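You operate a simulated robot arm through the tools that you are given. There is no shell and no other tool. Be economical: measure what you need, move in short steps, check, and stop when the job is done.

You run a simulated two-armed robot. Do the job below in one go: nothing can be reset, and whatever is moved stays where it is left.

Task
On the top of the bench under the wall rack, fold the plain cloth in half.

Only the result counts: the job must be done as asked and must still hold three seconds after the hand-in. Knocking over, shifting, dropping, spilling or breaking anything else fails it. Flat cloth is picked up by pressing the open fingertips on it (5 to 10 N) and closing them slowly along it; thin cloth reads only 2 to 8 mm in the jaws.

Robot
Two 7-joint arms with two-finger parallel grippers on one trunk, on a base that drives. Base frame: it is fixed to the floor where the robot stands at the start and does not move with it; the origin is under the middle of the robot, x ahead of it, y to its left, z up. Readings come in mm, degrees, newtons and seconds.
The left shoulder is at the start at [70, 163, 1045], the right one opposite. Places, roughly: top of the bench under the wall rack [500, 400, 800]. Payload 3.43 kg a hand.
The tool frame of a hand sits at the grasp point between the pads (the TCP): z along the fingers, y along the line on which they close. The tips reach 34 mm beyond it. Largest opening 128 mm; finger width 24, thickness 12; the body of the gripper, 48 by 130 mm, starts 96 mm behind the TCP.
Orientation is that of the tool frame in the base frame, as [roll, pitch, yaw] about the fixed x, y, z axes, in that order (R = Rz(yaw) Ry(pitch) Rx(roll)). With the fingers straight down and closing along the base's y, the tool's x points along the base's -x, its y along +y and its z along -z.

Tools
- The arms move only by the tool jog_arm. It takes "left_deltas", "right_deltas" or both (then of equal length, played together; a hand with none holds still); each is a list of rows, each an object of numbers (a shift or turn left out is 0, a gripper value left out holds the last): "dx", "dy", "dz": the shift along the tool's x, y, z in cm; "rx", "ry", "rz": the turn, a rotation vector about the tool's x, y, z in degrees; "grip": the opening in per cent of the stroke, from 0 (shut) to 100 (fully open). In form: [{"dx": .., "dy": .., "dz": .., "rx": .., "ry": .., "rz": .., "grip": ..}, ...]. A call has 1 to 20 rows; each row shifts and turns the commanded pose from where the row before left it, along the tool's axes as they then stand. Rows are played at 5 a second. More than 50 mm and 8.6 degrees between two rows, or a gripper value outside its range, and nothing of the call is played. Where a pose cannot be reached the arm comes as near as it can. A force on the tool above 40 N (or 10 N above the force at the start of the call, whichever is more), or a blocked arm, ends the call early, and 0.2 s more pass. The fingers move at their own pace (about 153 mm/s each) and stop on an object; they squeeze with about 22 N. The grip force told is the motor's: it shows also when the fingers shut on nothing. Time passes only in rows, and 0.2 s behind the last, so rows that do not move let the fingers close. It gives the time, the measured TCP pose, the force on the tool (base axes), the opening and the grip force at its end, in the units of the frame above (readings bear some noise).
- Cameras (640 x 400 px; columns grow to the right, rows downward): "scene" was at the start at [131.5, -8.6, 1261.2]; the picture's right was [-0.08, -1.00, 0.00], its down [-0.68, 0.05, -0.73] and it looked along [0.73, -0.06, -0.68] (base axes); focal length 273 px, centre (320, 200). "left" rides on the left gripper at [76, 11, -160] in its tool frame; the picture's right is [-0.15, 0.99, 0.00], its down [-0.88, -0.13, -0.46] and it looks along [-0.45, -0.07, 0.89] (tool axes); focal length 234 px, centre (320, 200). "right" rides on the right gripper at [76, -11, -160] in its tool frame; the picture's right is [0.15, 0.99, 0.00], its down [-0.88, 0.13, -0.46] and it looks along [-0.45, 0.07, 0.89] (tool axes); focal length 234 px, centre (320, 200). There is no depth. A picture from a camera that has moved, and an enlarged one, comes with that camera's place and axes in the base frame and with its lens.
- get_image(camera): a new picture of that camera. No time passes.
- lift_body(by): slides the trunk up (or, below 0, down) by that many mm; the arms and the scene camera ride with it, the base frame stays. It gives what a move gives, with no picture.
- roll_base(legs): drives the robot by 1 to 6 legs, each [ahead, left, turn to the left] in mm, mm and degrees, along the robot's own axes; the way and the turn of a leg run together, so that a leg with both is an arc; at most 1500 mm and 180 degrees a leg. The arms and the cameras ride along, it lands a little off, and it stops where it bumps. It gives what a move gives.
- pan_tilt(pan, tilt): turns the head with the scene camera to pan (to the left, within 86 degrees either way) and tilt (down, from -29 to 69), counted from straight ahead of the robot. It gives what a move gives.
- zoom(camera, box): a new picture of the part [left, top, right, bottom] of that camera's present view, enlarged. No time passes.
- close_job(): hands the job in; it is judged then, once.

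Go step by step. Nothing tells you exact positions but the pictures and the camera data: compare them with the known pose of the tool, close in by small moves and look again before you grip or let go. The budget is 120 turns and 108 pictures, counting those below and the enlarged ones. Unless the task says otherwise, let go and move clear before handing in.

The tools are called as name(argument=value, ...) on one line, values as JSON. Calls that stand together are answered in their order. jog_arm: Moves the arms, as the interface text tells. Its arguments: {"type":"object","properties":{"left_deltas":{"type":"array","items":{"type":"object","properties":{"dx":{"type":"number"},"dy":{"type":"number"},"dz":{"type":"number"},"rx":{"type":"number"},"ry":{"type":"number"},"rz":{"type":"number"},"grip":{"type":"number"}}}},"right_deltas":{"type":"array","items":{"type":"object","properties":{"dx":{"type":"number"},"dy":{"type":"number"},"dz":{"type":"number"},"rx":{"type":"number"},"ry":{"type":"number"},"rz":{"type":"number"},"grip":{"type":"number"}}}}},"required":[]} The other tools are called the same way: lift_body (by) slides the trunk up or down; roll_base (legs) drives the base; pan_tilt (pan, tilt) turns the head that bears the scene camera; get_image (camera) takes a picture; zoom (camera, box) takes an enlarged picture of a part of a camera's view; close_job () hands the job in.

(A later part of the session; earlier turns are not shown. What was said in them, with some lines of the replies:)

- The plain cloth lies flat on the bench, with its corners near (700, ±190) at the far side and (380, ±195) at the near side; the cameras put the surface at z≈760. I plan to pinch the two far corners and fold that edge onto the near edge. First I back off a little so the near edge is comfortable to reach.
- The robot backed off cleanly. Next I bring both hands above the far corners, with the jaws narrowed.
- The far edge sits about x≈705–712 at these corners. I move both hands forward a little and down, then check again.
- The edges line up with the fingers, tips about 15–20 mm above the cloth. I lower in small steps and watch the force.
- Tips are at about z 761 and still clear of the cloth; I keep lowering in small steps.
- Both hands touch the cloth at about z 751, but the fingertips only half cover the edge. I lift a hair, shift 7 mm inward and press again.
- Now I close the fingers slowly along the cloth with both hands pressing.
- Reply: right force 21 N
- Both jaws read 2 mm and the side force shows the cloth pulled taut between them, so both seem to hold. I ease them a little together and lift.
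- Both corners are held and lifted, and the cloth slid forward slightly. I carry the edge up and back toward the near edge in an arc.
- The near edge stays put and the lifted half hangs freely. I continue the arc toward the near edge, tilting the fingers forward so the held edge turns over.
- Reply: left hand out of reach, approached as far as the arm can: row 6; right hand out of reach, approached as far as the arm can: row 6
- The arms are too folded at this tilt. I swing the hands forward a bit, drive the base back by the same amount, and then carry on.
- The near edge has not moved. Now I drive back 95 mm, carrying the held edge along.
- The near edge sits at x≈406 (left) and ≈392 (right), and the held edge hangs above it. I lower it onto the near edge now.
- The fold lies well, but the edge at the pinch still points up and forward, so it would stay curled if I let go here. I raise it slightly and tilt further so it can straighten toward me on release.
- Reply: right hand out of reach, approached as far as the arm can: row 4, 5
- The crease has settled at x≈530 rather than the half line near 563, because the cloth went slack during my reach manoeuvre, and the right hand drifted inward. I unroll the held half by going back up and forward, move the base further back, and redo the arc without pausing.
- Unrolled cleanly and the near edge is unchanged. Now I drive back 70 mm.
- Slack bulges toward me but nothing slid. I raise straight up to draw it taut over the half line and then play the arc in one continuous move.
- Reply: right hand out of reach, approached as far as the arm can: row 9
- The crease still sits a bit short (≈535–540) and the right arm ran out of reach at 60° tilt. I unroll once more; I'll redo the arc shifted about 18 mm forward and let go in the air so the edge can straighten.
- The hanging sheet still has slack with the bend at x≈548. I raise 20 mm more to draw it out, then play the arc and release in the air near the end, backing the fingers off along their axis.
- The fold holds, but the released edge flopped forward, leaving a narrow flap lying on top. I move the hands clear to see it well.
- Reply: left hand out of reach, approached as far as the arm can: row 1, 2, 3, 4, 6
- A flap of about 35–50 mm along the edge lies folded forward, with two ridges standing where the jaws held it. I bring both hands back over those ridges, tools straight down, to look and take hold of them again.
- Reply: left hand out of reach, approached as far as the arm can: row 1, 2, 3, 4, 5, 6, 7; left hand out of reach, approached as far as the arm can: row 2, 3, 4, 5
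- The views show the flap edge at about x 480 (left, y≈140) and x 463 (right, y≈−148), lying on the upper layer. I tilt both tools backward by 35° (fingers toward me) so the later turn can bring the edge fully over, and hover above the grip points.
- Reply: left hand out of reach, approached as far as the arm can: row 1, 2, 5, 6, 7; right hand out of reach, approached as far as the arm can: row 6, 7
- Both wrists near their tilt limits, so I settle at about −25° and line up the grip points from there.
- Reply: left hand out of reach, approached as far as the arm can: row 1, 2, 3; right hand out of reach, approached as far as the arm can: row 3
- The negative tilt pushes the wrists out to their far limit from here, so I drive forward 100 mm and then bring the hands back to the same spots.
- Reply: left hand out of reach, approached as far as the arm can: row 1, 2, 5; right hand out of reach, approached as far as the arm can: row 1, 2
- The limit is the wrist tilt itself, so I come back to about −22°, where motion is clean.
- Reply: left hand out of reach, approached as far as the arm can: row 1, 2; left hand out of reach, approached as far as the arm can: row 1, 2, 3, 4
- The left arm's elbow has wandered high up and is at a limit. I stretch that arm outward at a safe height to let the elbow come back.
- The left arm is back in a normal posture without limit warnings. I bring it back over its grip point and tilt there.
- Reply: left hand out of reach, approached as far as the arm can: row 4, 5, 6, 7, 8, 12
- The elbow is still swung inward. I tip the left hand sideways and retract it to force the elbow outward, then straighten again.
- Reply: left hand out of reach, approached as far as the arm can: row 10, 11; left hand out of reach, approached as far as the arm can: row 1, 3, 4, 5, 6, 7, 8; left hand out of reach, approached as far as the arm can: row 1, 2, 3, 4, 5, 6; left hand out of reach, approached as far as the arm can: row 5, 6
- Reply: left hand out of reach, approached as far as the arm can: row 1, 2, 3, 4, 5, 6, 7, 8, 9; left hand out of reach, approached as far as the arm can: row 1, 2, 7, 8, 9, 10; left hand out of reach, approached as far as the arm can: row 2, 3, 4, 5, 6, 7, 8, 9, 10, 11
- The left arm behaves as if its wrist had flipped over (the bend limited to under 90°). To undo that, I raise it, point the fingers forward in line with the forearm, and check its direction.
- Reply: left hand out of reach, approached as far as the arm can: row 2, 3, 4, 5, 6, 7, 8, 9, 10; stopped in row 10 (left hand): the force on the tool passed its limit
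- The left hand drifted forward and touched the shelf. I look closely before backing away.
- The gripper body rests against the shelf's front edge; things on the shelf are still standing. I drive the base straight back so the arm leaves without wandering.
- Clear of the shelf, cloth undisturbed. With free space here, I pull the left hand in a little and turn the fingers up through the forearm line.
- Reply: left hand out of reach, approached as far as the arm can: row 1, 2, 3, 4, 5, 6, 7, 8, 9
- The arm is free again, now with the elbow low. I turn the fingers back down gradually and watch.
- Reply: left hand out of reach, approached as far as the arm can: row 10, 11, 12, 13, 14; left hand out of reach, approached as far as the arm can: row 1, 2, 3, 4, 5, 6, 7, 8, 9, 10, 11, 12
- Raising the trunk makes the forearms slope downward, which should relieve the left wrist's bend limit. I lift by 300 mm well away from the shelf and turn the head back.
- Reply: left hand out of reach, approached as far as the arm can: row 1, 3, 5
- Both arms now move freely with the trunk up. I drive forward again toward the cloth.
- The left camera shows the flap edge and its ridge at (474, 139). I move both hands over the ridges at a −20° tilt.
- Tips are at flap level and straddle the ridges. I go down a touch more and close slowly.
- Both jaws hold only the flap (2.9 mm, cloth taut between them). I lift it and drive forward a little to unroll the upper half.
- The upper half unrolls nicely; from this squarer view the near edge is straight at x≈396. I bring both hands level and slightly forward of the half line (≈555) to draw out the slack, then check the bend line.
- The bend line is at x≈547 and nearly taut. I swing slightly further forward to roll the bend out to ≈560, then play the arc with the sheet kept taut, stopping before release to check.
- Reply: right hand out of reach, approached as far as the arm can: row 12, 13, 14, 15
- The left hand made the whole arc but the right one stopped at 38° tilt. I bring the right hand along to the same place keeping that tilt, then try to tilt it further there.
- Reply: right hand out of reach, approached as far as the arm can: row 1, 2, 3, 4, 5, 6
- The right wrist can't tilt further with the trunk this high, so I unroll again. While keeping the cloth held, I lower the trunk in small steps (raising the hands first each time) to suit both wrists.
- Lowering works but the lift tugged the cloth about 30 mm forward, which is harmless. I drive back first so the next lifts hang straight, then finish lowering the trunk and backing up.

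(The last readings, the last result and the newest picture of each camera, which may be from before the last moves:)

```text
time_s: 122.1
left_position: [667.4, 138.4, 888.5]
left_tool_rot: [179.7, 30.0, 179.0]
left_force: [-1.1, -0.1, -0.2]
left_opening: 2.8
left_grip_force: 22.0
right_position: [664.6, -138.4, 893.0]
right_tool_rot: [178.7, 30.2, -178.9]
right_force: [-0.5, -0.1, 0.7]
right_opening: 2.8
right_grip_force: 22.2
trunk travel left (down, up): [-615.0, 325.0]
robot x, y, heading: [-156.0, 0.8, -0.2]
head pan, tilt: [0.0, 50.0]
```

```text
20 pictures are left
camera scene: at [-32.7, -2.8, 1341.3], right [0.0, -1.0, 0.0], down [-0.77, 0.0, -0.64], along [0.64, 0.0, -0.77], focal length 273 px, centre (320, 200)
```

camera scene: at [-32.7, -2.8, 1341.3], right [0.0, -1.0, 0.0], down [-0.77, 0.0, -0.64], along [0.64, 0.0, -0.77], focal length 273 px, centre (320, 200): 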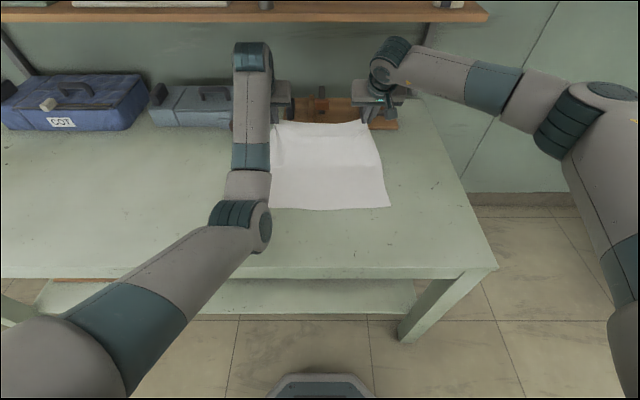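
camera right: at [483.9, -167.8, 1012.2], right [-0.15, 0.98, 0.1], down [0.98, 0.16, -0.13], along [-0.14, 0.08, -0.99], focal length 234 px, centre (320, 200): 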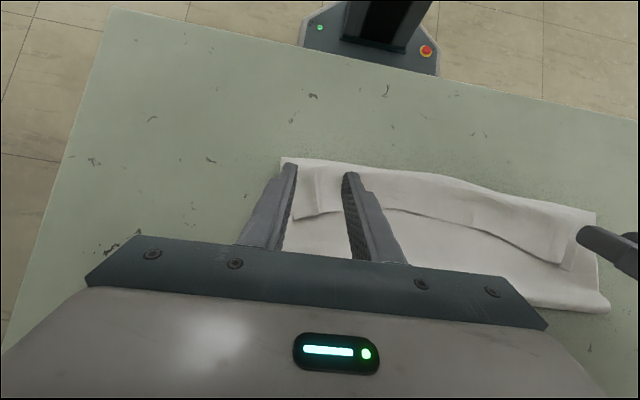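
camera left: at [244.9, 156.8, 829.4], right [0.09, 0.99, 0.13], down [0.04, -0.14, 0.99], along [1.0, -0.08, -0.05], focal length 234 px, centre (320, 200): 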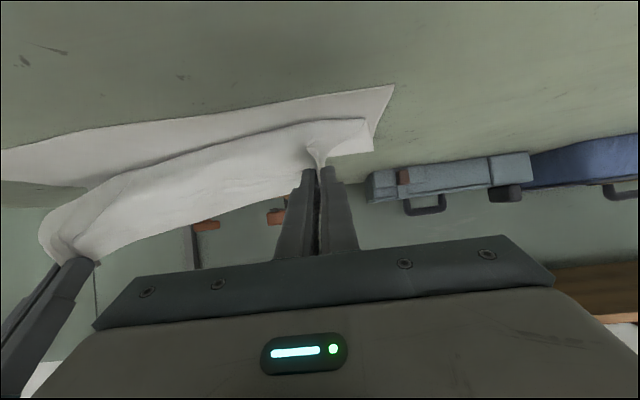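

The near edge is now at x≈430, so the half line is ≈585. I drive back another 50 mm, draw the sheet forward-taut and replay the arc for this position, stopping before release.

roll_base(legs=[[-50, 0, 0]])

jog_arm(left_deltas=[{"dx": -1.9, "dz": 1.57}, {"dx": -1.9, "dz": 1.57}, {}, {"dx": 1.44, "dz": -2.26}, {"dx": 1.44, "dz": -2.26}, {"dx": 1.76, "dz": -1.23}, {"dx": 1.76, "dz": -1.23}, {"dx": 2.17, "dz": -0.59, "ry": -1.5}, {"dx": 2.17, "dz": -0.59, "ry": -1.5}, {"dx": 2.12, "ry": -3}, {"dx": 2.12, "ry": -3}, {"dx": 1.7, "dz": 0.23, "ry": -3.5}, {"dx": 1.7, "dz": 0.23, "ry": -3.5}, {"dx": 2.63, "dz": 0.55, "ry": -6}, {"dx": 1.44, "dz": 0.51}, {}], right_deltas=[{"dx": -1.9, "dz": 1.75}, {"dx": -1.9, "dz": 1.75}, {}, {"dx": 1.44, "dz": -2.26}, {"dx": 1.44, "dz": -2.26}, {"dx": 1.76, "dz": -1.23}, {"dx": 1.76, "dz": -1.23}, {"dx": 2.17, "dz": -0.59, "ry": -1.5}, {"dx": 2.17, "dz": -0.59, "ry": -1.5}, {"dx": 2.12, "ry": -3}, {"dx": 2.12, "ry": -3}, {"dx": 1.7, "dz": 0.23, "ry": -3.5}, {"dx": 1.7, "dz": 0.23, "ry": -3.5}, {"dx": 2.63, "dz": 0.55, "ry": -6}, {"dx": 1.44, "dz": 0.51}, {}])

zoom(camera="scene", box=[210, 100, 430, 237])

zoom(camera="left", box=[160, 60, 440, 235])

```text
time_s: 123.0
left_position: [619.4, 138.4, 887.3]
left_tool_rot: [179.6, 30.1, 179.0]
left_force: [-0.7, 0.1, 0.0]
left_opening: 2.8
left_grip_force: 22.3
right_position: [615.6, -138.6, 890.7]
right_tool_rot: [178.7, 30.2, -178.9]
right_force: [-1.0, 0.4, 0.0]
right_opening: 2.7
right_grip_force: 21.9
trunk travel left (down, up): [-615.0, 325.0]
robot x, y, heading: [-209.1, -4.1, 0.0]
head pan, tilt: [0.0, 50.0]
```

```text
time_s: 126.4
left_position: [455.7, 140.5, 809.6]
left_tool_rot: [179.6, 52.0, 178.8]
left_force: [0.0, -0.8, 0.2]
left_opening: 2.5
left_grip_force: 21.7
right_position: [455.6, -141.5, 810.1]
right_tool_rot: [178.1, 52.1, -179.8]
right_force: [0.2, 1.1, -0.8]
right_opening: 3.0
right_grip_force: 21.2
trunk travel left (down, up): [-615.0, 325.0]
robot x, y, heading: [-202.7, -1.9, -0.1]
head pan, tilt: [0.0, 50.0]
```

```text
2.91 times, centred on (320, 168) of scene
camera zoom: at [-81.3, -3.0, 1341.2], right [0.0, -1.0, 0.0], down [-0.77, 0.0, -0.64], along [0.64, 0.0, -0.77], focal length 795 px, centre (320, 292)
```

zoom: 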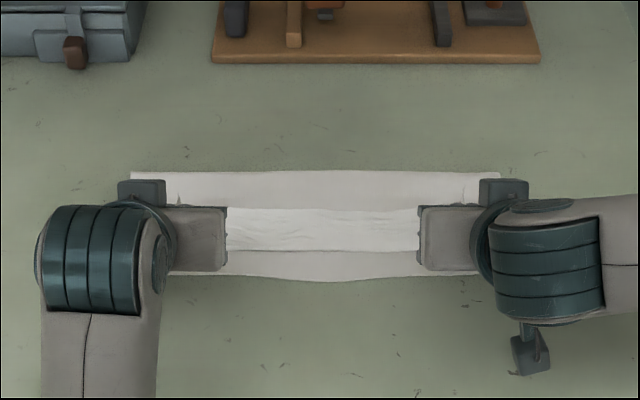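

```text
2.29 times, centred on (300, 148) of left
camera zoom: at [283.9, 153.3, 847.5], right [0.1, 0.99, 0.12], down [0.18, -0.14, 0.97], along [0.98, -0.08, -0.19], focal length 535 px, centre (366, 320)
```

zoom: 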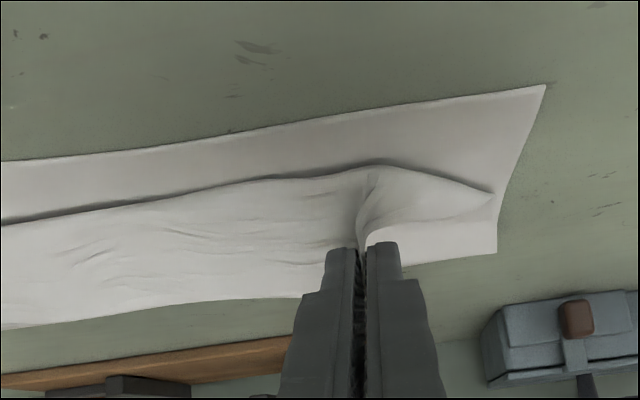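

The arc came out well: near edge at 428, crease at about 575–582, both hands level. I pull the edge a last bit toward me so it leans over, then open while still moving and back away.

jog_arm(left_deltas=[{"dx": 1.46, "dz": -0.89}, {"dx": 1.46, "dz": -0.89}, {"dx": 1.23, "dz": -1.58, "grip": 45}, {"dx": 0.6, "dz": -2}, {"dz": -3}, {"dz": -3}, {"dz": -3}, {}], right_deltas=[{"dx": 1.46, "dz": -0.89}, {"dx": 1.46, "dz": -0.89}, {"dx": 1.23, "dz": -1.58, "grip": 45}, {"dx": 0.6, "dz": -2}, {"dz": -3}, {"dz": -3}, {"dz": -3}, {}])

zoom(camera="scene", box=[210, 100, 430, 237])

get_image(camera="left")

```text
time_s: 128.2
left_position: [321.8, 158.3, 861.2]
left_tool_rot: [175.6, 52.6, 176.5]
left_force: [1.3, 0.8, -0.1]
left_opening: 57.6
left_grip_force: 0.1
right_position: [319.1, -140.3, 860.5]
right_tool_rot: [178.3, 52.1, -179.7]
right_force: [-0.4, 0.7, 0.9]
right_opening: 57.6
right_grip_force: 0.0
right hand out of reach, approached as far as the arm can: row 3, 7
trunk travel left (down, up): [-615.0, 325.0]
robot x, y, heading: [-209.5, -1.6, 0.1]
head pan, tilt: [0.0, 50.0]
```

```text
2.91 times, centred on (320, 168) of scene
camera zoom: at [-80.5, -2.4, 1341.1], right [0.0, -1.0, 0.0], down [-0.77, 0.0, -0.64], along [0.64, 0.0, -0.77], focal length 795 px, centre (320, 292)
```

zoom: 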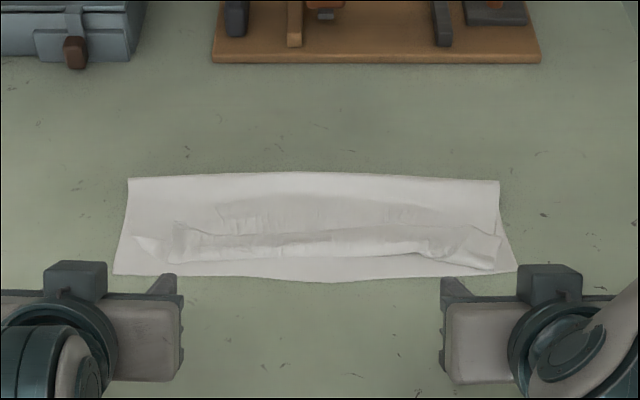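

```text
16 pictures are left
camera left: at [148.4, 168.2, 898.9], right [0.09, 0.98, 0.16], down [0.17, -0.18, 0.97], along [0.98, -0.06, -0.18], focal length 234 px, centre (320, 200)
```

left: 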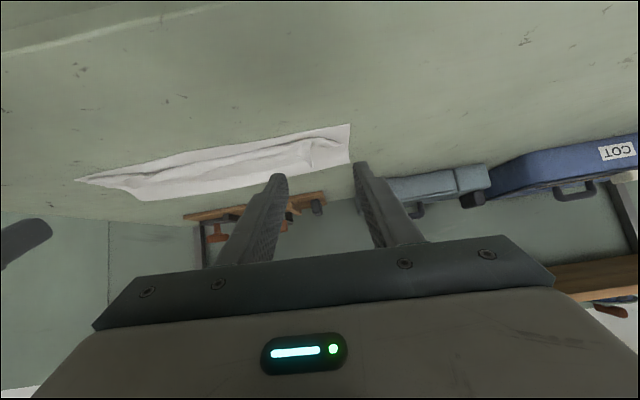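

zoom(camera="scene", box=[240, 150, 400, 250])

```text
4.00 times, centred on (320, 200) of scene
camera zoom: at [-80.5, -2.4, 1341.1], right [0.0, -1.0, 0.0], down [-0.77, 0.0, -0.64], along [0.64, 0.0, -0.77], focal length 1093 px, centre (320, 200)
```

zoom: 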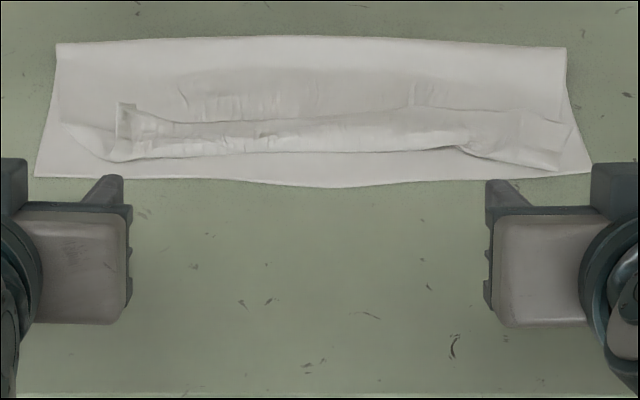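

zoom(camera="left", box=[190, 110, 370, 222])

zoom(camera="right", box=[270, 110, 450, 222])

```text
3.56 times, centred on (280, 166) of left
camera zoom: at [148.4, 168.2, 898.9], right [0.09, 0.98, 0.16], down [0.17, -0.18, 0.97], along [0.98, -0.06, -0.18], focal length 833 px, centre (462, 321)
```

zoom: 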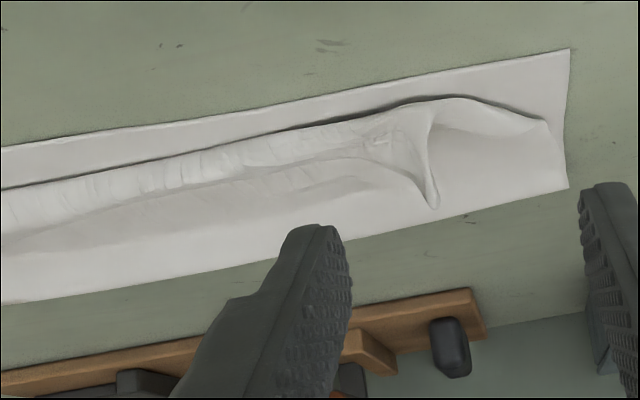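

```text
3.56 times, centred on (360, 166) of right
camera zoom: at [147.0, -156.9, 897.3], right [-0.12, 0.99, -0.1], down [0.18, 0.12, 0.98], along [0.98, 0.1, -0.19], focal length 833 px, centre (178, 321)
```

zoom: 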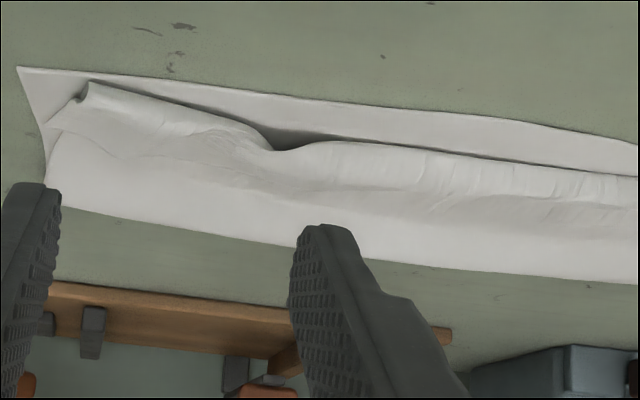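

The last ~30 mm of the upper edge still rolls forward over the top, all along its length. I'll push it over toward me with spread, open fingers sweeping from behind; first I raise the trunk again so both hands can point straight down.

lift_body(by=210)

roll_base(legs=[[35, 0, 0]])

jog_arm(left_deltas=[{"ry": 7.5, "grip": 100}, {"ry": 7.5}, {"ry": 7.5}, {"ry": 7.5}, {"ry": 7.5}, {"ry": 7.5}, {"ry": 7.5}, {"dx": -3, "dz": 2}, {"dx": -3, "dz": 2}, {"dx": -3, "dz": 2}, {"dx": -3, "dz": 2}, {"dx": -3, "dz": 2}, {}], right_deltas=[{"ry": 7.5, "grip": 100}, {"ry": 7.5}, {"ry": 7.5}, {"ry": 7.5}, {"ry": 7.5}, {"ry": 7.5}, {"ry": 7.5}, {"dx": -3, "dz": 2}, {"dx": -3, "dz": 2}, {"dx": -3, "dz": 2}, {"dx": -3, "dz": 2}, {"dx": -3, "dz": 2}, {}])

```text
time_s: 130.4
left_position: [318.2, 156.7, 1067.5]
left_tool_rot: [175.7, 52.1, 176.2]
left_force: [-0.1, -0.4, 0.5]
left_opening: 57.5
left_grip_force: 0.2
right_position: [318.9, -141.1, 1069.6]
right_tool_rot: [178.2, 52.1, -179.7]
right_force: [-0.4, -1.0, -0.1]
right_opening: 57.6
right_grip_force: 0.1
trunk travel left (down, up): [-825.0, 115.0]
robot x, y, heading: [-205.1, -0.3, 0.2]
head pan, tilt: [0.0, 50.0]
```

```text
time_s: 131.3
left_position: [347.0, 156.5, 1069.3]
left_tool_rot: [175.7, 52.3, 176.1]
left_force: [0.5, -0.7, 0.6]
left_opening: 57.4
left_grip_force: 0.1
right_position: [349.7, -139.3, 1072.5]
right_tool_rot: [178.2, 52.3, -179.7]
right_force: [-1.2, 0.3, 1.0]
right_opening: 57.7
right_grip_force: 0.1
trunk travel left (down, up): [-825.0, 115.0]
robot x, y, heading: [-173.8, 0.6, 0.0]
head pan, tilt: [0.0, 50.0]
```

```text
time_s: 132.0
left_position: [352.3, 252.1, 1037.0]
left_tool_rot: [161.7, 32.5, 172.8]
left_force: [0.2, -0.6, -0.7]
left_opening: 128.0
left_grip_force: 0.0
left hand out of reach, approached as far as the arm can: row 3
right_position: [354.4, -139.0, 1068.2]
right_tool_rot: [178.8, 34.7, -179.0]
right_force: [0.4, -0.9, -0.2]
right_opening: 128.2
right_grip_force: 0.0
trunk travel left (down, up): [-825.0, 115.0]
robot x, y, heading: [-173.0, -1.5, 0.1]
head pan, tilt: [0.0, 50.0]
stopped in row 3 (left hand): the arm was blocked; the commanded pose is now the measured one
```

jog_arm(left_deltas=[{"dx": -3.0, "dz": 2.1}, {"dx": -3.0, "dz": 2.1}, {"dx": -3.0, "dz": 2.1}, {"dx": -3.0, "dz": 2.1}, {"ry": 6.5, "rx": 3}, {"ry": 6.5, "rx": 3}, {"ry": 6.5, "rx": 3}, {"ry": 6.5, "rx": 3}, {"ry": 6.5, "rx": 3}, {}], right_deltas=[{"dx": -3.0, "dz": 2.1}, {"dx": -3.0, "dz": 2.1}, {"dx": -3.0, "dz": 2.1}, {"dx": -3.0, "dz": 2.1}, {"ry": 7}, {"ry": 7}, {"ry": 7}, {"ry": 7}, {"ry": 6.7}, {}])

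get_image(camera="scene")

```text
time_s: 134.2
left_position: [505.0, 274.3, 1035.4]
left_tool_rot: [178.0, 0.8, 179.2]
left_force: [-0.3, 0.1, -0.4]
left_opening: 127.8
left_grip_force: 0.1
left hand out of reach, approached as far as the arm can: row 9
right_position: [497.9, -137.8, 1068.6]
right_tool_rot: [178.9, 0.0, -178.4]
right_force: [0.1, 0.4, -0.3]
right_opening: 128.1
right_grip_force: 0.0
trunk travel left (down, up): [-825.0, 115.0]
robot x, y, heading: [-174.8, -4.7, 0.0]
head pan, tilt: [0.0, 50.0]
```

```text
12 pictures are left
camera scene: at [-48.0, -3.9, 1551.2], right [0.0, -1.0, 0.0], down [-0.77, 0.0, -0.64], along [0.64, 0.0, -0.77], focal length 273 px, centre (320, 200)
```

scene: 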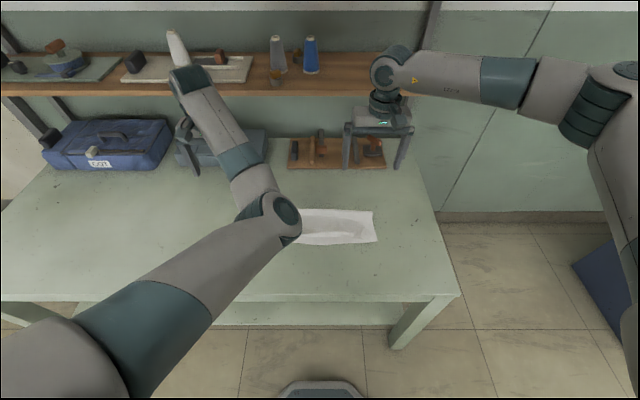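

The left elbow hangs inward, so I park the left arm out to its side and do the sweep with the right hand alone, one half at a time.

jog_arm(left_deltas=[{"dy": 4, "dz": -1}, {"dy": 4, "dz": -1}, {"dy": 4, "dz": -1}, {"dy": 4}, {"dy": 3}, {}, {}, {}], right_deltas=[{"dx": -0.28, "dy": 0.63, "dz": 3.83}, {"dx": -0.28, "dy": 0.63, "dz": 3.83}, {"dx": -0.28, "dy": 0.63, "dz": 3.83}, {"dx": -0.28, "dy": 0.63, "dz": 3.83}, {"dx": -0.28, "dy": 0.63, "dz": 3.83}, {"dx": -0.28, "dy": 0.63, "dz": 3.83}, {"dz": 3}, {}])

get_image(camera="right")

```text
time_s: 136.0
left_position: [508.0, 454.1, 1066.4]
left_tool_rot: [178.8, 0.7, 178.4]
left_force: [0.0, -0.2, -0.2]
left_opening: 128.1
left_grip_force: 0.0
right_position: [512.7, -92.7, 810.5]
right_tool_rot: [179.0, 0.0, -178.3]
right_force: [-0.7, -0.2, 0.4]
right_opening: 127.8
right_grip_force: 0.0
trunk travel left (down, up): [-825.0, 115.0]
robot x, y, heading: [-175.2, -0.5, -0.1]
head pan, tilt: [0.0, 50.0]
```

```text
11 pictures are left
camera right: at [437.6, -109.5, 969.0], right [-0.18, 0.98, 0.02], down [0.88, 0.15, 0.46], along [0.45, 0.1, -0.89], focal length 234 px, centre (320, 200)
```

right: 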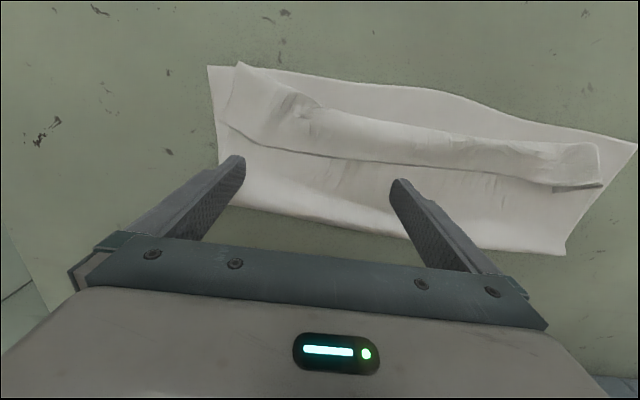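

The wrist view shows the rolled strip clearly, its edge at x≈485–499. I set the fingertips just behind that edge, close above the upper layer, and sweep toward me.

jog_arm(right_deltas=[{"dx": -1.2}, {"dz": 1.2}, {"dz": 0.7}, {}])

jog_arm(right_deltas=[{"dz": 0.2}, {"dx": 1}, {"dx": 1}, {"dx": 1}, {"dx": 1}, {}])

get_image(camera="right")

```text
time_s: 137.0
left_position: [508.9, 454.0, 1066.9]
left_tool_rot: [178.6, 0.5, 178.5]
left_force: [0.4, -0.4, -0.7]
left_opening: 128.1
left_grip_force: 0.0
right_position: [527.5, -90.8, 790.6]
right_tool_rot: [178.9, 0.0, -178.3]
right_force: [0.0, 0.3, -0.1]
right_opening: 127.9
right_grip_force: 0.1
trunk travel left (down, up): [-825.0, 115.0]
robot x, y, heading: [-177.3, 0.2, -0.0]
head pan, tilt: [0.0, 50.0]
```

```text
time_s: 138.4
left_position: [508.9, 453.3, 1065.9]
left_tool_rot: [178.6, 0.5, 178.5]
left_force: [0.4, -0.6, 0.0]
left_opening: 127.7
left_grip_force: 0.0
right_position: [486.8, -94.5, 788.7]
right_tool_rot: [179.1, 0.1, -178.3]
right_force: [1.1, -1.2, 0.7]
right_opening: 127.8
right_grip_force: 0.1
trunk travel left (down, up): [-825.0, 115.0]
robot x, y, heading: [-170.3, -2.5, 0.0]
head pan, tilt: [0.0, 50.0]
```

```text
10 pictures are left
camera right: at [411.8, -110.2, 948.3], right [-0.18, 0.98, 0.02], down [0.88, 0.15, 0.46], along [0.45, 0.1, -0.89], focal length 234 px, centre (320, 200)
```

right: 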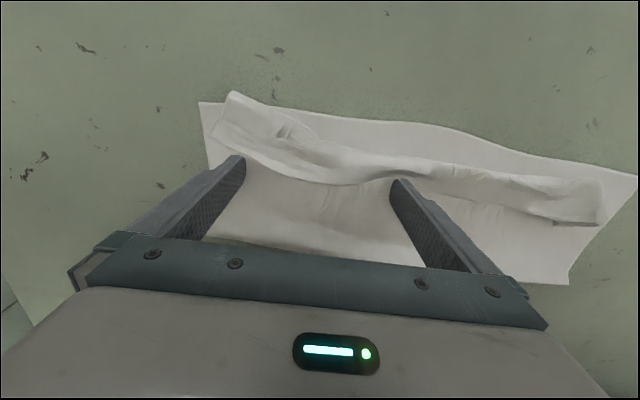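

The strip is rolling over in front of the fingers. I continue the sweep to the near edge.

jog_arm(right_deltas=[{"dx": 1}, {"dx": 1}, {"dx": 1}, {"dx": 1}, {"dx": 1, "dz": -0.1}, {"dx": 1, "dz": -0.2}, {"dx": 1, "dz": -0.3}, {}])

get_image(camera="right")

```text
time_s: 140.2
left_position: [509.0, 453.4, 1066.2]
left_tool_rot: [178.7, 0.6, 178.4]
left_force: [-0.3, -0.5, -0.2]
left_opening: 128.1
left_grip_force: 0.2
right_position: [415.9, -96.1, 795.0]
right_tool_rot: [179.0, 0.1, -178.2]
right_force: [0.1, 0.4, -0.3]
right_opening: 128.0
right_grip_force: 0.0
trunk travel left (down, up): [-825.0, 115.0]
robot x, y, heading: [-172.1, -3.3, 0.3]
head pan, tilt: [0.0, 50.0]
```

```text
9 pictures are left
camera right: at [340.8, -112.0, 954.0], right [-0.18, 0.98, 0.02], down [0.88, 0.15, 0.46], along [0.45, 0.1, -0.89], focal length 234 px, centre (320, 200)
```

right: 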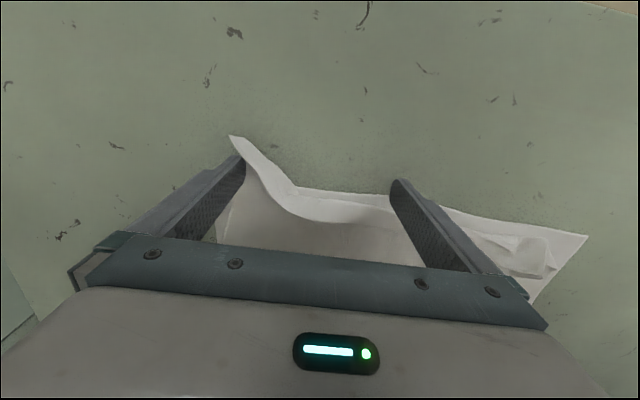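

The right half flips over well. I lift, go behind the left half and look.

jog_arm(right_deltas=[{"dz": -4}, {"dz": -2, "dx": -3, "dy": 2}, {"dx": -3, "dy": 3.4}, {"dx": -3, "dy": 3.4}, {"dx": -2, "dy": 3.4}, {"dy": 3.4}, {"dy": 3}, {}])

get_image(camera="right")

```text
time_s: 142.0
left_position: [507.2, 452.0, 1066.0]
left_tool_rot: [178.7, 0.6, 178.5]
left_force: [0.3, -0.2, 0.3]
left_opening: 127.9
left_grip_force: 0.1
right_position: [522.1, 93.1, 858.8]
right_tool_rot: [178.8, 0.1, -178.3]
right_force: [0.7, -0.3, 0.3]
right_opening: 128.0
right_grip_force: 0.0
trunk travel left (down, up): [-825.0, 115.0]
robot x, y, heading: [-173.8, 0.2, 0.0]
head pan, tilt: [0.0, 50.0]
```

```text
8 pictures are left
camera right: at [446.3, 75.6, 1016.4], right [-0.18, 0.98, 0.02], down [0.88, 0.15, 0.46], along [0.45, 0.1, -0.89], focal length 234 px, centre (320, 200)
```

right: 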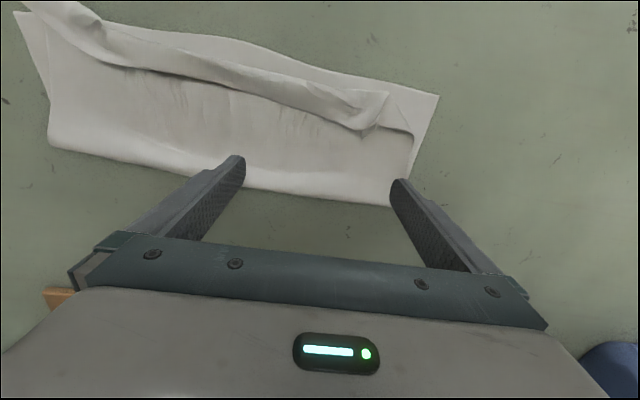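

The remaining roll runs to the left end (edge at x≈470–485). I shift slightly left, lower behind it, and sweep the same way.

jog_arm(right_deltas=[{"dy": 2.2}, {"dz": 3}, {"dz": 2.5}, {"dz": 1.1}, {}])

jog_arm(right_deltas=[{"dz": 0.35}, {"dx": 1}, {"dx": 1}, {"dx": 1}, {"dx": 1}, {"dx": 1}, {"dx": 1}, {"dx": 1}, {"dx": 1}, {"dx": 1, "dz": -0.1}, {"dx": 1, "dz": -0.2}, {"dx": 1, "dz": -0.3}, {"dz": -4}, {"dz": -4, "dy": -3}, {"dz": -4, "dy": -3}, {}])

get_image(camera="right")

```text
time_s: 143.2
left_position: [508.3, 452.4, 1066.8]
left_tool_rot: [178.6, 0.6, 178.5]
left_force: [0.3, 0.6, -1.1]
left_opening: 128.0
left_grip_force: 0.0
right_position: [512.9, 109.7, 807.8]
right_tool_rot: [179.0, 0.1, -178.3]
right_force: [0.2, 0.8, 0.6]
right_opening: 128.1
right_grip_force: 0.0
right hand out of reach, approached as far as the arm can: row 3, 4
trunk travel left (down, up): [-825.0, 115.0]
robot x, y, heading: [-173.0, 0.7, 0.1]
head pan, tilt: [0.0, 50.0]
```

```text
time_s: 146.6
left_position: [508.4, 454.2, 1064.8]
left_tool_rot: [178.9, 0.5, 178.5]
left_force: [-0.3, 0.5, -1.2]
left_opening: 127.9
left_grip_force: 0.1
right_position: [405.6, 45.3, 931.6]
right_tool_rot: [178.9, 0.1, -178.3]
right_force: [-0.4, 0.5, -0.1]
right_opening: 127.7
right_grip_force: 0.0
right hand out of reach, approached as far as the arm can: row 2
trunk travel left (down, up): [-825.0, 115.0]
robot x, y, heading: [-175.2, -1.4, 0.3]
head pan, tilt: [0.0, 50.0]
```

```text
7 pictures are left
camera right: at [330.7, 29.1, 1090.1], right [-0.18, 0.98, 0.02], down [0.88, 0.15, 0.46], along [0.45, 0.1, -0.89], focal length 234 px, centre (320, 200)
```

right: 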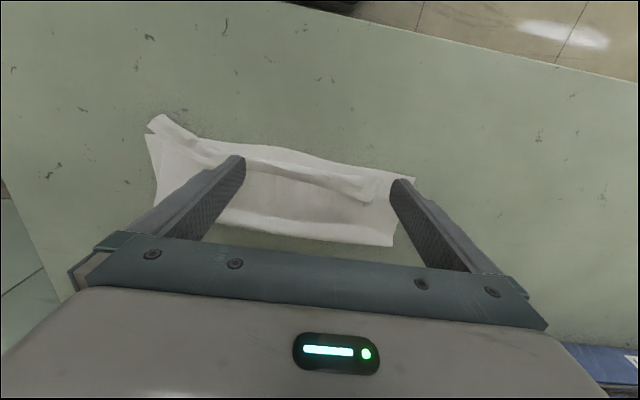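

The right arm couldn't get low enough that far across, so the left part was missed. I shift the base 130 mm to the left and repeat there.

roll_base(legs=[[0, 130, 0]])

jog_arm(right_deltas=[{"dx": -3, "dy": -1.5}, {"dx": -3, "dy": -1.5}, {"dx": -3, "dy": -1.5}, {"dx": -2.5, "dy": -1.5}, {"dz": 4}, {"dz": 4}, {"dz": 3}, {"dz": 2}, {}])

get_image(camera="right")

```text
time_s: 147.9
left_position: [508.6, 582.5, 1067.4]
left_tool_rot: [178.7, 0.6, 178.6]
left_force: [0.2, -0.6, 0.1]
left_opening: 128.1
left_grip_force: 0.0
right_position: [406.3, 174.1, 931.6]
right_tool_rot: [178.8, 0.1, -178.2]
right_force: [-0.7, -0.8, 0.3]
right_opening: 127.9
right_grip_force: 0.2
trunk travel left (down, up): [-825.0, 115.0]
robot x, y, heading: [-170.6, 131.3, 0.2]
head pan, tilt: [0.0, 50.0]
```

```text
time_s: 149.9
left_position: [507.6, 583.7, 1065.8]
left_tool_rot: [178.7, 0.6, 178.6]
left_force: [0.1, 0.5, 0.2]
left_opening: 128.1
left_grip_force: 0.1
right_position: [522.2, 120.7, 799.9]
right_tool_rot: [178.9, 0.1, -178.2]
right_force: [1.0, -0.4, -0.2]
right_opening: 127.9
right_grip_force: 0.1
trunk travel left (down, up): [-825.0, 115.0]
robot x, y, heading: [-177.4, 129.2, 0.1]
head pan, tilt: [0.0, 50.0]
```

```text
6 pictures are left
camera right: at [447.3, 103.6, 958.6], right [-0.18, 0.98, 0.02], down [0.88, 0.15, 0.46], along [0.45, 0.1, -0.89], focal length 234 px, centre (320, 200)
```

right: 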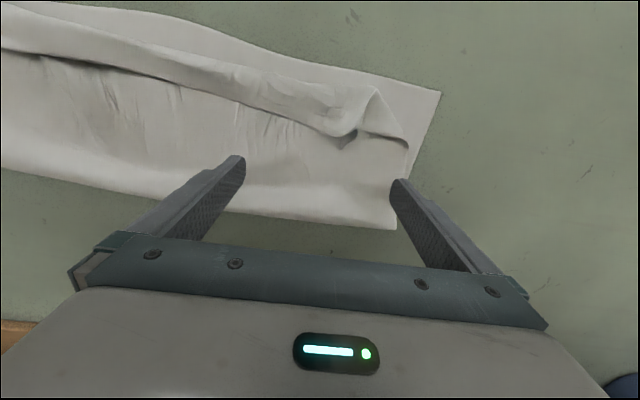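

jog_arm(right_deltas=[{"dy": -0.9}, {"dz": 0.7}, {"dz": 0.4}, {}])

jog_arm(right_deltas=[{"dx": 1}, {"dx": 1}, {"dx": 1}, {"dx": 1}, {"dx": 1}, {"dx": 1}, {"dx": 1}, {"dx": 1}, {"dx": 1, "dz": -0.1}, {"dx": 1, "dz": -0.2}, {"dx": 1, "dz": -0.3}, {"dz": -4}, {"dz": -4, "dx": -2, "dy": -3}, {"dz": -3, "dx": -3, "dy": -4}, {"dx": -3, "dy": -4}, {"dx": -3}, {}])

get_image(camera="right")

```text
time_s: 150.9
left_position: [507.4, 582.7, 1065.6]
left_tool_rot: [178.7, 0.6, 178.6]
left_force: [0.6, -0.1, 0.1]
left_opening: 128.1
left_grip_force: 0.0
right_position: [522.2, 111.4, 788.6]
right_tool_rot: [179.0, 0.1, -178.2]
right_force: [-0.5, 0.4, 0.0]
right_opening: 127.9
right_grip_force: 0.1
trunk travel left (down, up): [-825.0, 115.0]
robot x, y, heading: [-175.3, 130.6, 0.1]
head pan, tilt: [0.0, 50.0]
```

```text
refused: row 13 steps farther than a row can; nothing moved
```

```text
5 pictures are left
camera right: at [447.4, 94.5, 947.6], right [-0.18, 0.98, 0.02], down [0.88, 0.15, 0.46], along [0.45, 0.1, -0.89], focal length 234 px, centre (320, 200)
```

right: 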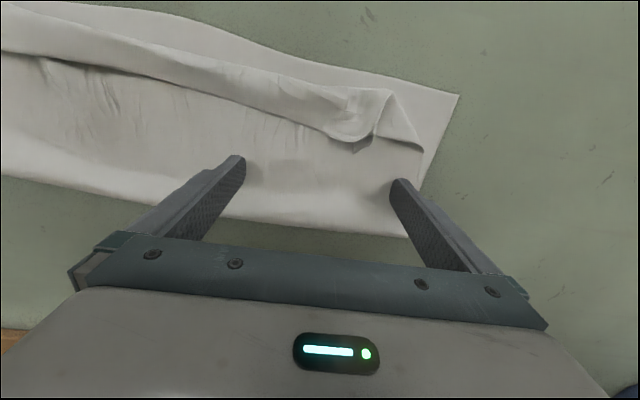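

jog_arm(right_deltas=[{"dx": 1}, {"dx": 1}, {"dx": 1}, {"dx": 1}, {"dx": 1}, {"dx": 1}, {"dx": 1}, {"dx": 1}, {"dx": 1, "dz": -0.1}, {"dx": 1, "dz": -0.2}, {"dx": 1, "dz": -0.3}, {"dz": -4}, {"dz": -3}, {"dx": -3, "dy": -3}, {"dx": -3, "dy": -3.5}, {"dx": -3, "dy": -3.5}, {"dx": -2, "dz": -2}, {}])

get_image(camera="right")

```text
time_s: 154.7
left_position: [507.4, 582.9, 1066.7]
left_tool_rot: [178.7, 0.8, 178.6]
left_force: [-0.8, -0.1, 0.7]
left_opening: 128.3
left_grip_force: 0.0
right_position: [525.0, 11.3, 883.7]
right_tool_rot: [178.8, 0.1, -178.1]
right_force: [-0.7, -0.6, -0.1]
right_opening: 127.9
right_grip_force: 0.1
trunk travel left (down, up): [-825.0, 115.0]
robot x, y, heading: [-172.2, 133.2, 0.4]
head pan, tilt: [0.0, 50.0]
```

```text
4 pictures are left
camera right: at [451.5, -5.7, 1041.6], right [-0.18, 0.98, 0.02], down [0.88, 0.15, 0.46], along [0.45, 0.1, -0.89], focal length 234 px, centre (320, 200)
```

right: 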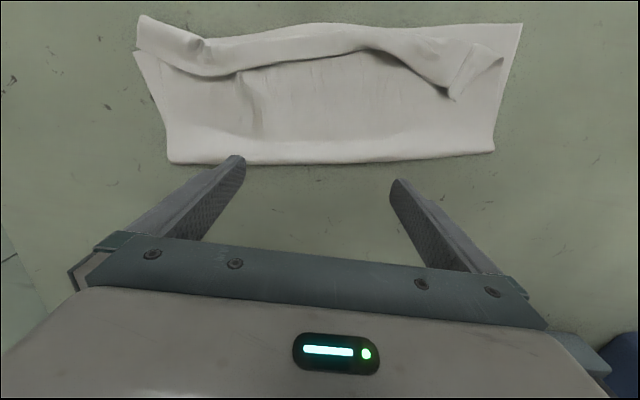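

The left-side sweep rotated the cloth a little toward me but left a narrow curl there. I make one more, slightly higher sweep over the left half so it catches only the curled strip.

jog_arm(right_deltas=[{"dx": 1, "dy": 3}, {"dx": 1, "dy": 3}, {"dx": 2, "dy": 3}, {"dz": 4}, {"dz": 3}, {"dz": 2.2}, {}])

jog_arm(right_deltas=[{"dx": 1}, {"dx": 1}, {"dx": 1}, {"dx": 1}, {"dx": 1}, {"dx": 1}, {"dx": 1, "dz": -0.1}, {"dx": 1, "dz": -0.1}, {"dx": 1, "dz": -0.2}, {"dx": 1, "dz": -0.2}, {"dx": 1, "dz": -0.3}, {"dz": -4}, {"dz": -4}, {"dx": -3, "dy": -3}, {"dx": -3, "dy": -3}, {"dx": -3, "dy": -3}, {}])

get_image(camera="right")

```text
time_s: 156.3
left_position: [507.8, 582.7, 1066.6]
left_tool_rot: [178.6, 0.6, 178.7]
left_force: [0.2, 0.1, -0.9]
left_opening: 128.1
left_grip_force: 0.0
right_position: [481.9, 99.3, 791.8]
right_tool_rot: [179.0, 0.2, -178.2]
right_force: [-0.1, 0.2, 0.2]
right_opening: 127.9
right_grip_force: 0.0
trunk travel left (down, up): [-825.0, 115.0]
robot x, y, heading: [-176.4, 128.8, 0.0]
head pan, tilt: [0.0, 50.0]
```

```text
time_s: 159.9
left_position: [508.0, 584.0, 1066.4]
left_tool_rot: [178.8, 0.6, 178.6]
left_force: [0.8, -0.4, 0.0]
left_opening: 128.1
left_grip_force: 0.0
right_position: [465.5, 8.3, 880.8]
right_tool_rot: [179.0, 0.1, -178.1]
right_force: [-0.1, 0.1, -0.1]
right_opening: 127.9
right_grip_force: 0.0
trunk travel left (down, up): [-825.0, 115.0]
robot x, y, heading: [-170.3, 130.7, 0.1]
head pan, tilt: [0.0, 50.0]
```

```text
3 pictures are left
camera right: at [390.3, -7.4, 1040.1], right [-0.18, 0.98, 0.02], down [0.88, 0.15, 0.46], along [0.45, 0.1, -0.89], focal length 234 px, centre (320, 200)
```

right: 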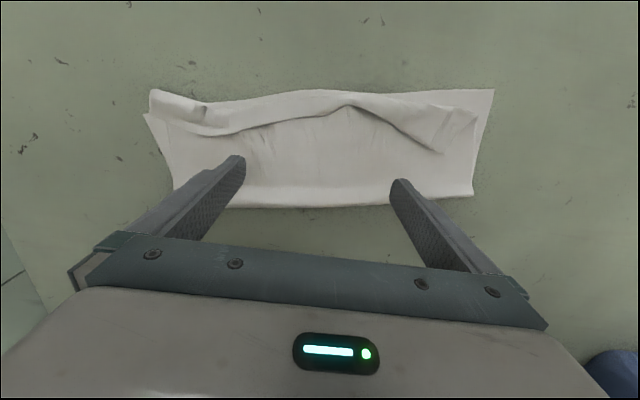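

The middle now lies right; only a triangular flap near the left corner at (439, 155) still points forward. One more sweep with a finger on it, slightly lower.

jog_arm(right_deltas=[{"dx": -1, "dy": 2.7}, {"dy": 2.7}, {"dy": 2.8}, {"dz": 4}, {"dz": 3}, {"dz": 2}, {}])

jog_arm(right_deltas=[{"dz": 0.1, "dx": 0.7}, {"dx": 0.7}, {"dx": 0.7}, {"dx": 0.7}, {"dx": 0.7}, {"dx": 0.7}, {"dx": 0.7}, {"dx": 0.7, "dz": -0.1}, {"dx": 1, "dz": -0.1}, {"dx": 1, "dz": -0.2}, {"dx": 1, "dz": -0.2}, {"dx": 1, "dz": -0.3}, {"dz": -4}, {"dz": -4}, {"dx": -3, "dy": -3}, {"dx": -3, "dy": -3}, {"dx": -3, "dy": -2}, {}])

get_image(camera="right")

```text
time_s: 161.5
left_position: [506.8, 583.7, 1066.1]
left_tool_rot: [178.8, 0.6, 178.6]
left_force: [-0.3, -1.0, 0.8]
left_opening: 128.0
left_grip_force: 0.0
right_position: [472.1, 92.6, 792.6]
right_tool_rot: [179.0, 0.0, -178.2]
right_force: [0.3, -0.4, 0.2]
right_opening: 128.0
right_grip_force: 0.0
trunk travel left (down, up): [-825.0, 115.0]
robot x, y, heading: [-174.1, 130.5, 0.1]
head pan, tilt: [0.0, 50.0]
```

```text
time_s: 165.3
left_position: [507.4, 584.1, 1065.8]
left_tool_rot: [178.7, 0.6, 178.5]
left_force: [0.1, 0.8, 0.1]
left_opening: 128.2
left_grip_force: 0.1
right_position: [467.9, 11.6, 875.5]
right_tool_rot: [179.1, 0.1, -178.2]
right_force: [-0.1, 0.4, -0.2]
right_opening: 127.9
right_grip_force: 0.1
trunk travel left (down, up): [-825.0, 115.0]
robot x, y, heading: [-175.4, 129.2, 0.2]
head pan, tilt: [0.0, 50.0]
```

```text
2 pictures are left
camera right: at [392.8, -5.7, 1035.2], right [-0.18, 0.98, 0.02], down [0.88, 0.15, 0.46], along [0.45, 0.1, -0.89], focal length 234 px, centre (320, 200)
```

right: 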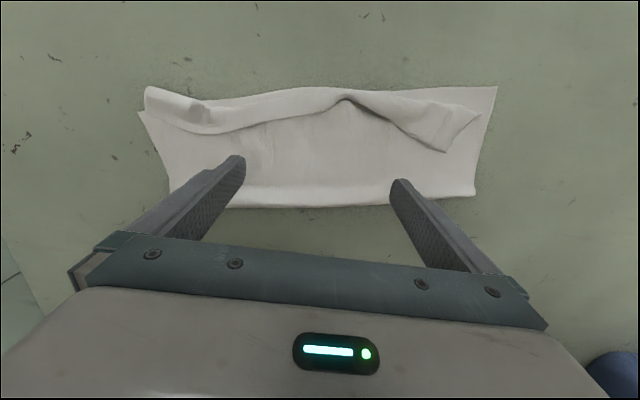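

The fingertip passed just over it. I repeat once at the lower height, with a shorter stroke.

jog_arm(right_deltas=[{"dy": 2.6}, {"dy": 2.6}, {"dy": 2.4}, {"dz": 4}, {"dz": 3}, {"dz": 1.5}, {}])

jog_arm(right_deltas=[{"dz": 0.25}, {"dx": 0.6}, {"dx": 0.6}, {"dx": 0.6}, {"dx": 0.6}, {"dx": 0.6}, {"dx": 0.6}, {"dx": 0.6, "dz": -0.1}, {"dx": 0.6, "dz": -0.1}, {"dx": 0.8, "dz": -0.2}, {"dx": 1, "dz": -0.2}, {"dx": 1, "dz": -0.2}, {"dx": 1, "dz": -0.3}, {"dz": -4}, {"dz": -4}, {"dz": -4}, {"dx": -3, "dy": -3}, {"dx": -3, "dy": -3}, {}])

get_image(camera="right")

```text
time_s: 166.9
left_position: [508.2, 583.3, 1067.1]
left_tool_rot: [178.8, 0.5, 178.7]
left_force: [0.0, 0.2, -0.4]
left_opening: 128.0
left_grip_force: 0.1
right_position: [466.4, 88.8, 794.3]
right_tool_rot: [179.0, 0.1, -178.3]
right_force: [-1.3, -0.6, -0.4]
right_opening: 127.9
right_grip_force: 0.0
trunk travel left (down, up): [-825.0, 115.0]
robot x, y, heading: [-171.8, 129.2, 0.2]
head pan, tilt: [0.0, 50.0]
```

```text
time_s: 170.9
left_position: [507.1, 584.0, 1066.6]
left_tool_rot: [178.7, 0.7, 178.6]
left_force: [1.1, -0.1, 1.3]
left_opening: 128.3
left_grip_force: 0.0
right_position: [442.8, 26.9, 921.7]
right_tool_rot: [179.0, 0.2, -178.2]
right_force: [0.1, 0.0, -0.3]
right_opening: 127.8
right_grip_force: 0.1
trunk travel left (down, up): [-825.0, 115.0]
robot x, y, heading: [-170.7, 128.3, 0.3]
head pan, tilt: [0.0, 50.0]
```

```text
1 pictures are left
camera right: at [367.8, 10.2, 1081.7], right [-0.18, 0.98, 0.02], down [0.88, 0.15, 0.46], along [0.45, 0.1, -0.89], focal length 234 px, centre (320, 200)
```

right: 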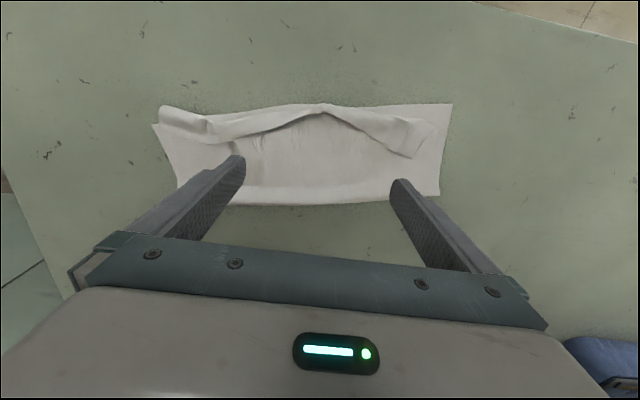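

The small left flap remains, so I pinch its tip with the right hand and lay it over directly. First I line up above it with the jaws narrowed and lower to contact.

jog_arm(right_deltas=[{"dx": 0.4, "dy": 4, "grip": 31}, {"dx": 0.4, "dy": 4}, {"dx": 0.4, "dy": 4}, {"dz": 4}, {"dz": 4}, {"dz": 3}, {"dz": 2}, {}])

jog_arm(right_deltas=[{"dz": 0.25}, {}])

jog_arm(right_deltas=[{"dz": 0.15}, {}])

```text
time_s: 172.7
left_position: [506.5, 583.5, 1066.3]
left_tool_rot: [178.6, 0.6, 178.7]
left_force: [-0.1, 0.1, 0.9]
left_opening: 127.9
left_grip_force: 0.0
right_position: [426.0, 146.3, 793.3]
right_tool_rot: [178.9, 0.1, -178.2]
right_force: [0.9, 0.3, 0.3]
right_opening: 39.8
right_grip_force: 0.0
trunk travel left (down, up): [-825.0, 115.0]
robot x, y, heading: [-173.7, 129.2, 0.2]
head pan, tilt: [0.0, 50.0]
```

```text
time_s: 173.3
left_position: [507.8, 582.8, 1066.1]
left_tool_rot: [178.7, 0.7, 178.6]
left_force: [-0.3, -0.5, -0.4]
left_opening: 127.9
left_grip_force: 0.1
right_position: [427.3, 147.4, 790.8]
right_tool_rot: [179.1, 0.1, -178.2]
right_force: [0.2, 0.9, -0.4]
right_opening: 39.9
right_grip_force: 0.0
trunk travel left (down, up): [-825.0, 115.0]
robot x, y, heading: [-173.6, 131.6, 0.3]
head pan, tilt: [0.0, 50.0]
```

```text
time_s: 173.9
left_position: [507.0, 583.8, 1065.8]
left_tool_rot: [178.8, 0.6, 178.6]
left_force: [0.2, -1.0, 1.2]
left_opening: 128.0
left_grip_force: 0.0
right_position: [426.4, 147.8, 789.2]
right_tool_rot: [179.0, 0.1, -178.2]
right_force: [-0.2, -0.7, -0.2]
right_opening: 39.6
right_grip_force: 0.1
trunk travel left (down, up): [-825.0, 115.0]
robot x, y, heading: [-172.5, 125.8, 0.2]
head pan, tilt: [0.0, 50.0]
```

jog_arm(right_deltas=[{"dz": 0.15}, {"grip": 27}, {"grip": 23}, {"grip": 19}, {"grip": 15}, {"grip": 11}, {"grip": 8}, {"grip": 5}, {"grip": 2}, {"grip": 0}, {}, {}])

jog_arm(right_deltas=[{"dz": -1}, {"dz": -1}, {"dz": -1}, {}])

```text
time_s: 176.5
left_position: [507.3, 583.3, 1066.8]
left_tool_rot: [178.7, 0.6, 178.6]
left_force: [-0.1, 0.1, 1.0]
left_opening: 128.0
left_grip_force: 0.0
right_position: [427.3, 146.9, 788.6]
right_tool_rot: [179.0, 0.1, -178.1]
right_force: [0.2, 0.4, -0.2]
right_opening: 2.3
right_grip_force: 21.8
trunk travel left (down, up): [-825.0, 115.0]
robot x, y, heading: [-176.8, 128.3, 0.4]
head pan, tilt: [0.0, 50.0]
```

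```text
time_s: 177.5
left_position: [507.1, 583.5, 1066.6]
left_tool_rot: [178.7, 0.5, 178.6]
left_force: [0.7, -0.4, 0.4]
left_opening: 128.0
left_grip_force: 0.0
right_position: [428.7, 146.3, 817.9]
right_tool_rot: [179.0, 0.0, -178.3]
right_force: [0.5, 0.1, 1.1]
right_opening: 2.3
right_grip_force: 21.5
trunk travel left (down, up): [-825.0, 115.0]
robot x, y, heading: [-172.1, 128.9, 0.2]
head pan, tilt: [0.0, 50.0]
```

It holds the flap (2.3 mm). I carry the tip over the near edge toward me, tilt, and let go low.

jog_arm(right_deltas=[{"dx": 1.3, "dz": -0.3}, {"dx": 1.3, "dz": -0.2}, {"dx": 1.3, "ry": -3}, {"dx": 1.3, "dz": -0.05, "ry": -3}, {"dx": 1.1, "dz": 0.1, "ry": -4}, {"dx": 1.1, "dz": 0.2, "ry": -4}, {"dx": 1.1, "dz": 0.5, "ry": -4}, {"dx": 0.5, "dz": 0.7}, {"grip": 30}, {"dz": -2}, {"dz": -4}, {"dz": -4}, {"dz": -4}, {"dz": -4}, {}])

get_image(camera="right")

```text
time_s: 180.7
left_position: [507.3, 584.4, 1067.7]
left_tool_rot: [178.7, 0.6, 178.6]
left_force: [1.0, 0.3, 0.1]
left_opening: 127.9
left_grip_force: 0.1
right_position: [287.6, 138.2, 974.3]
right_tool_rot: [178.9, 18.1, -178.6]
right_force: [0.5, 0.4, 0.1]
right_opening: 38.2
right_grip_force: 0.0
trunk travel left (down, up): [-825.0, 115.0]
robot x, y, heading: [-175.0, 133.4, 0.0]
head pan, tilt: [0.0, 50.0]
```

```text
0 pictures are left
camera right: at [165.9, 121.6, 1102.4], right [-0.17, 0.99, -0.03], down [0.69, 0.14, 0.71], along [0.7, 0.1, -0.7], focal length 234 px, centre (320, 200)
```

right: 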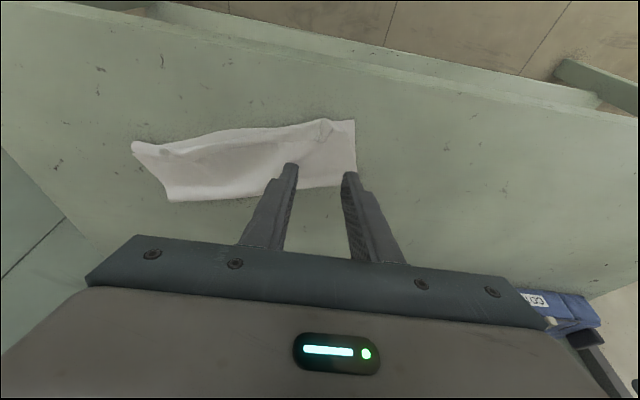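

The left flap now lies over at the near edge, the cloth is folded with both edges together, and both hands are empty and clear. I have no pictures left, so I hand in.

close_job()

```text
The job is handed in.
```

I folded the cloth and handed the job in, but the fold is not a clean half and I can't confirm it meets the requirement. The far edge lies back over the near edge. The pictures put the near and far edges up to about 17 mm apart, and some curl may remain along that edge. I used up the pictures, so I did not check the result after my last look.

- **Cloth position:** it was dragged and turned about 10 degrees on the bench while I was folding it.
- **Shelf contact:** the left hand drifted forward and the force limit stopped it against the shelf's front edge. Everything on the shelf was still standing when I looked afterwards, but I can't rule out that the slab there moved slightly.
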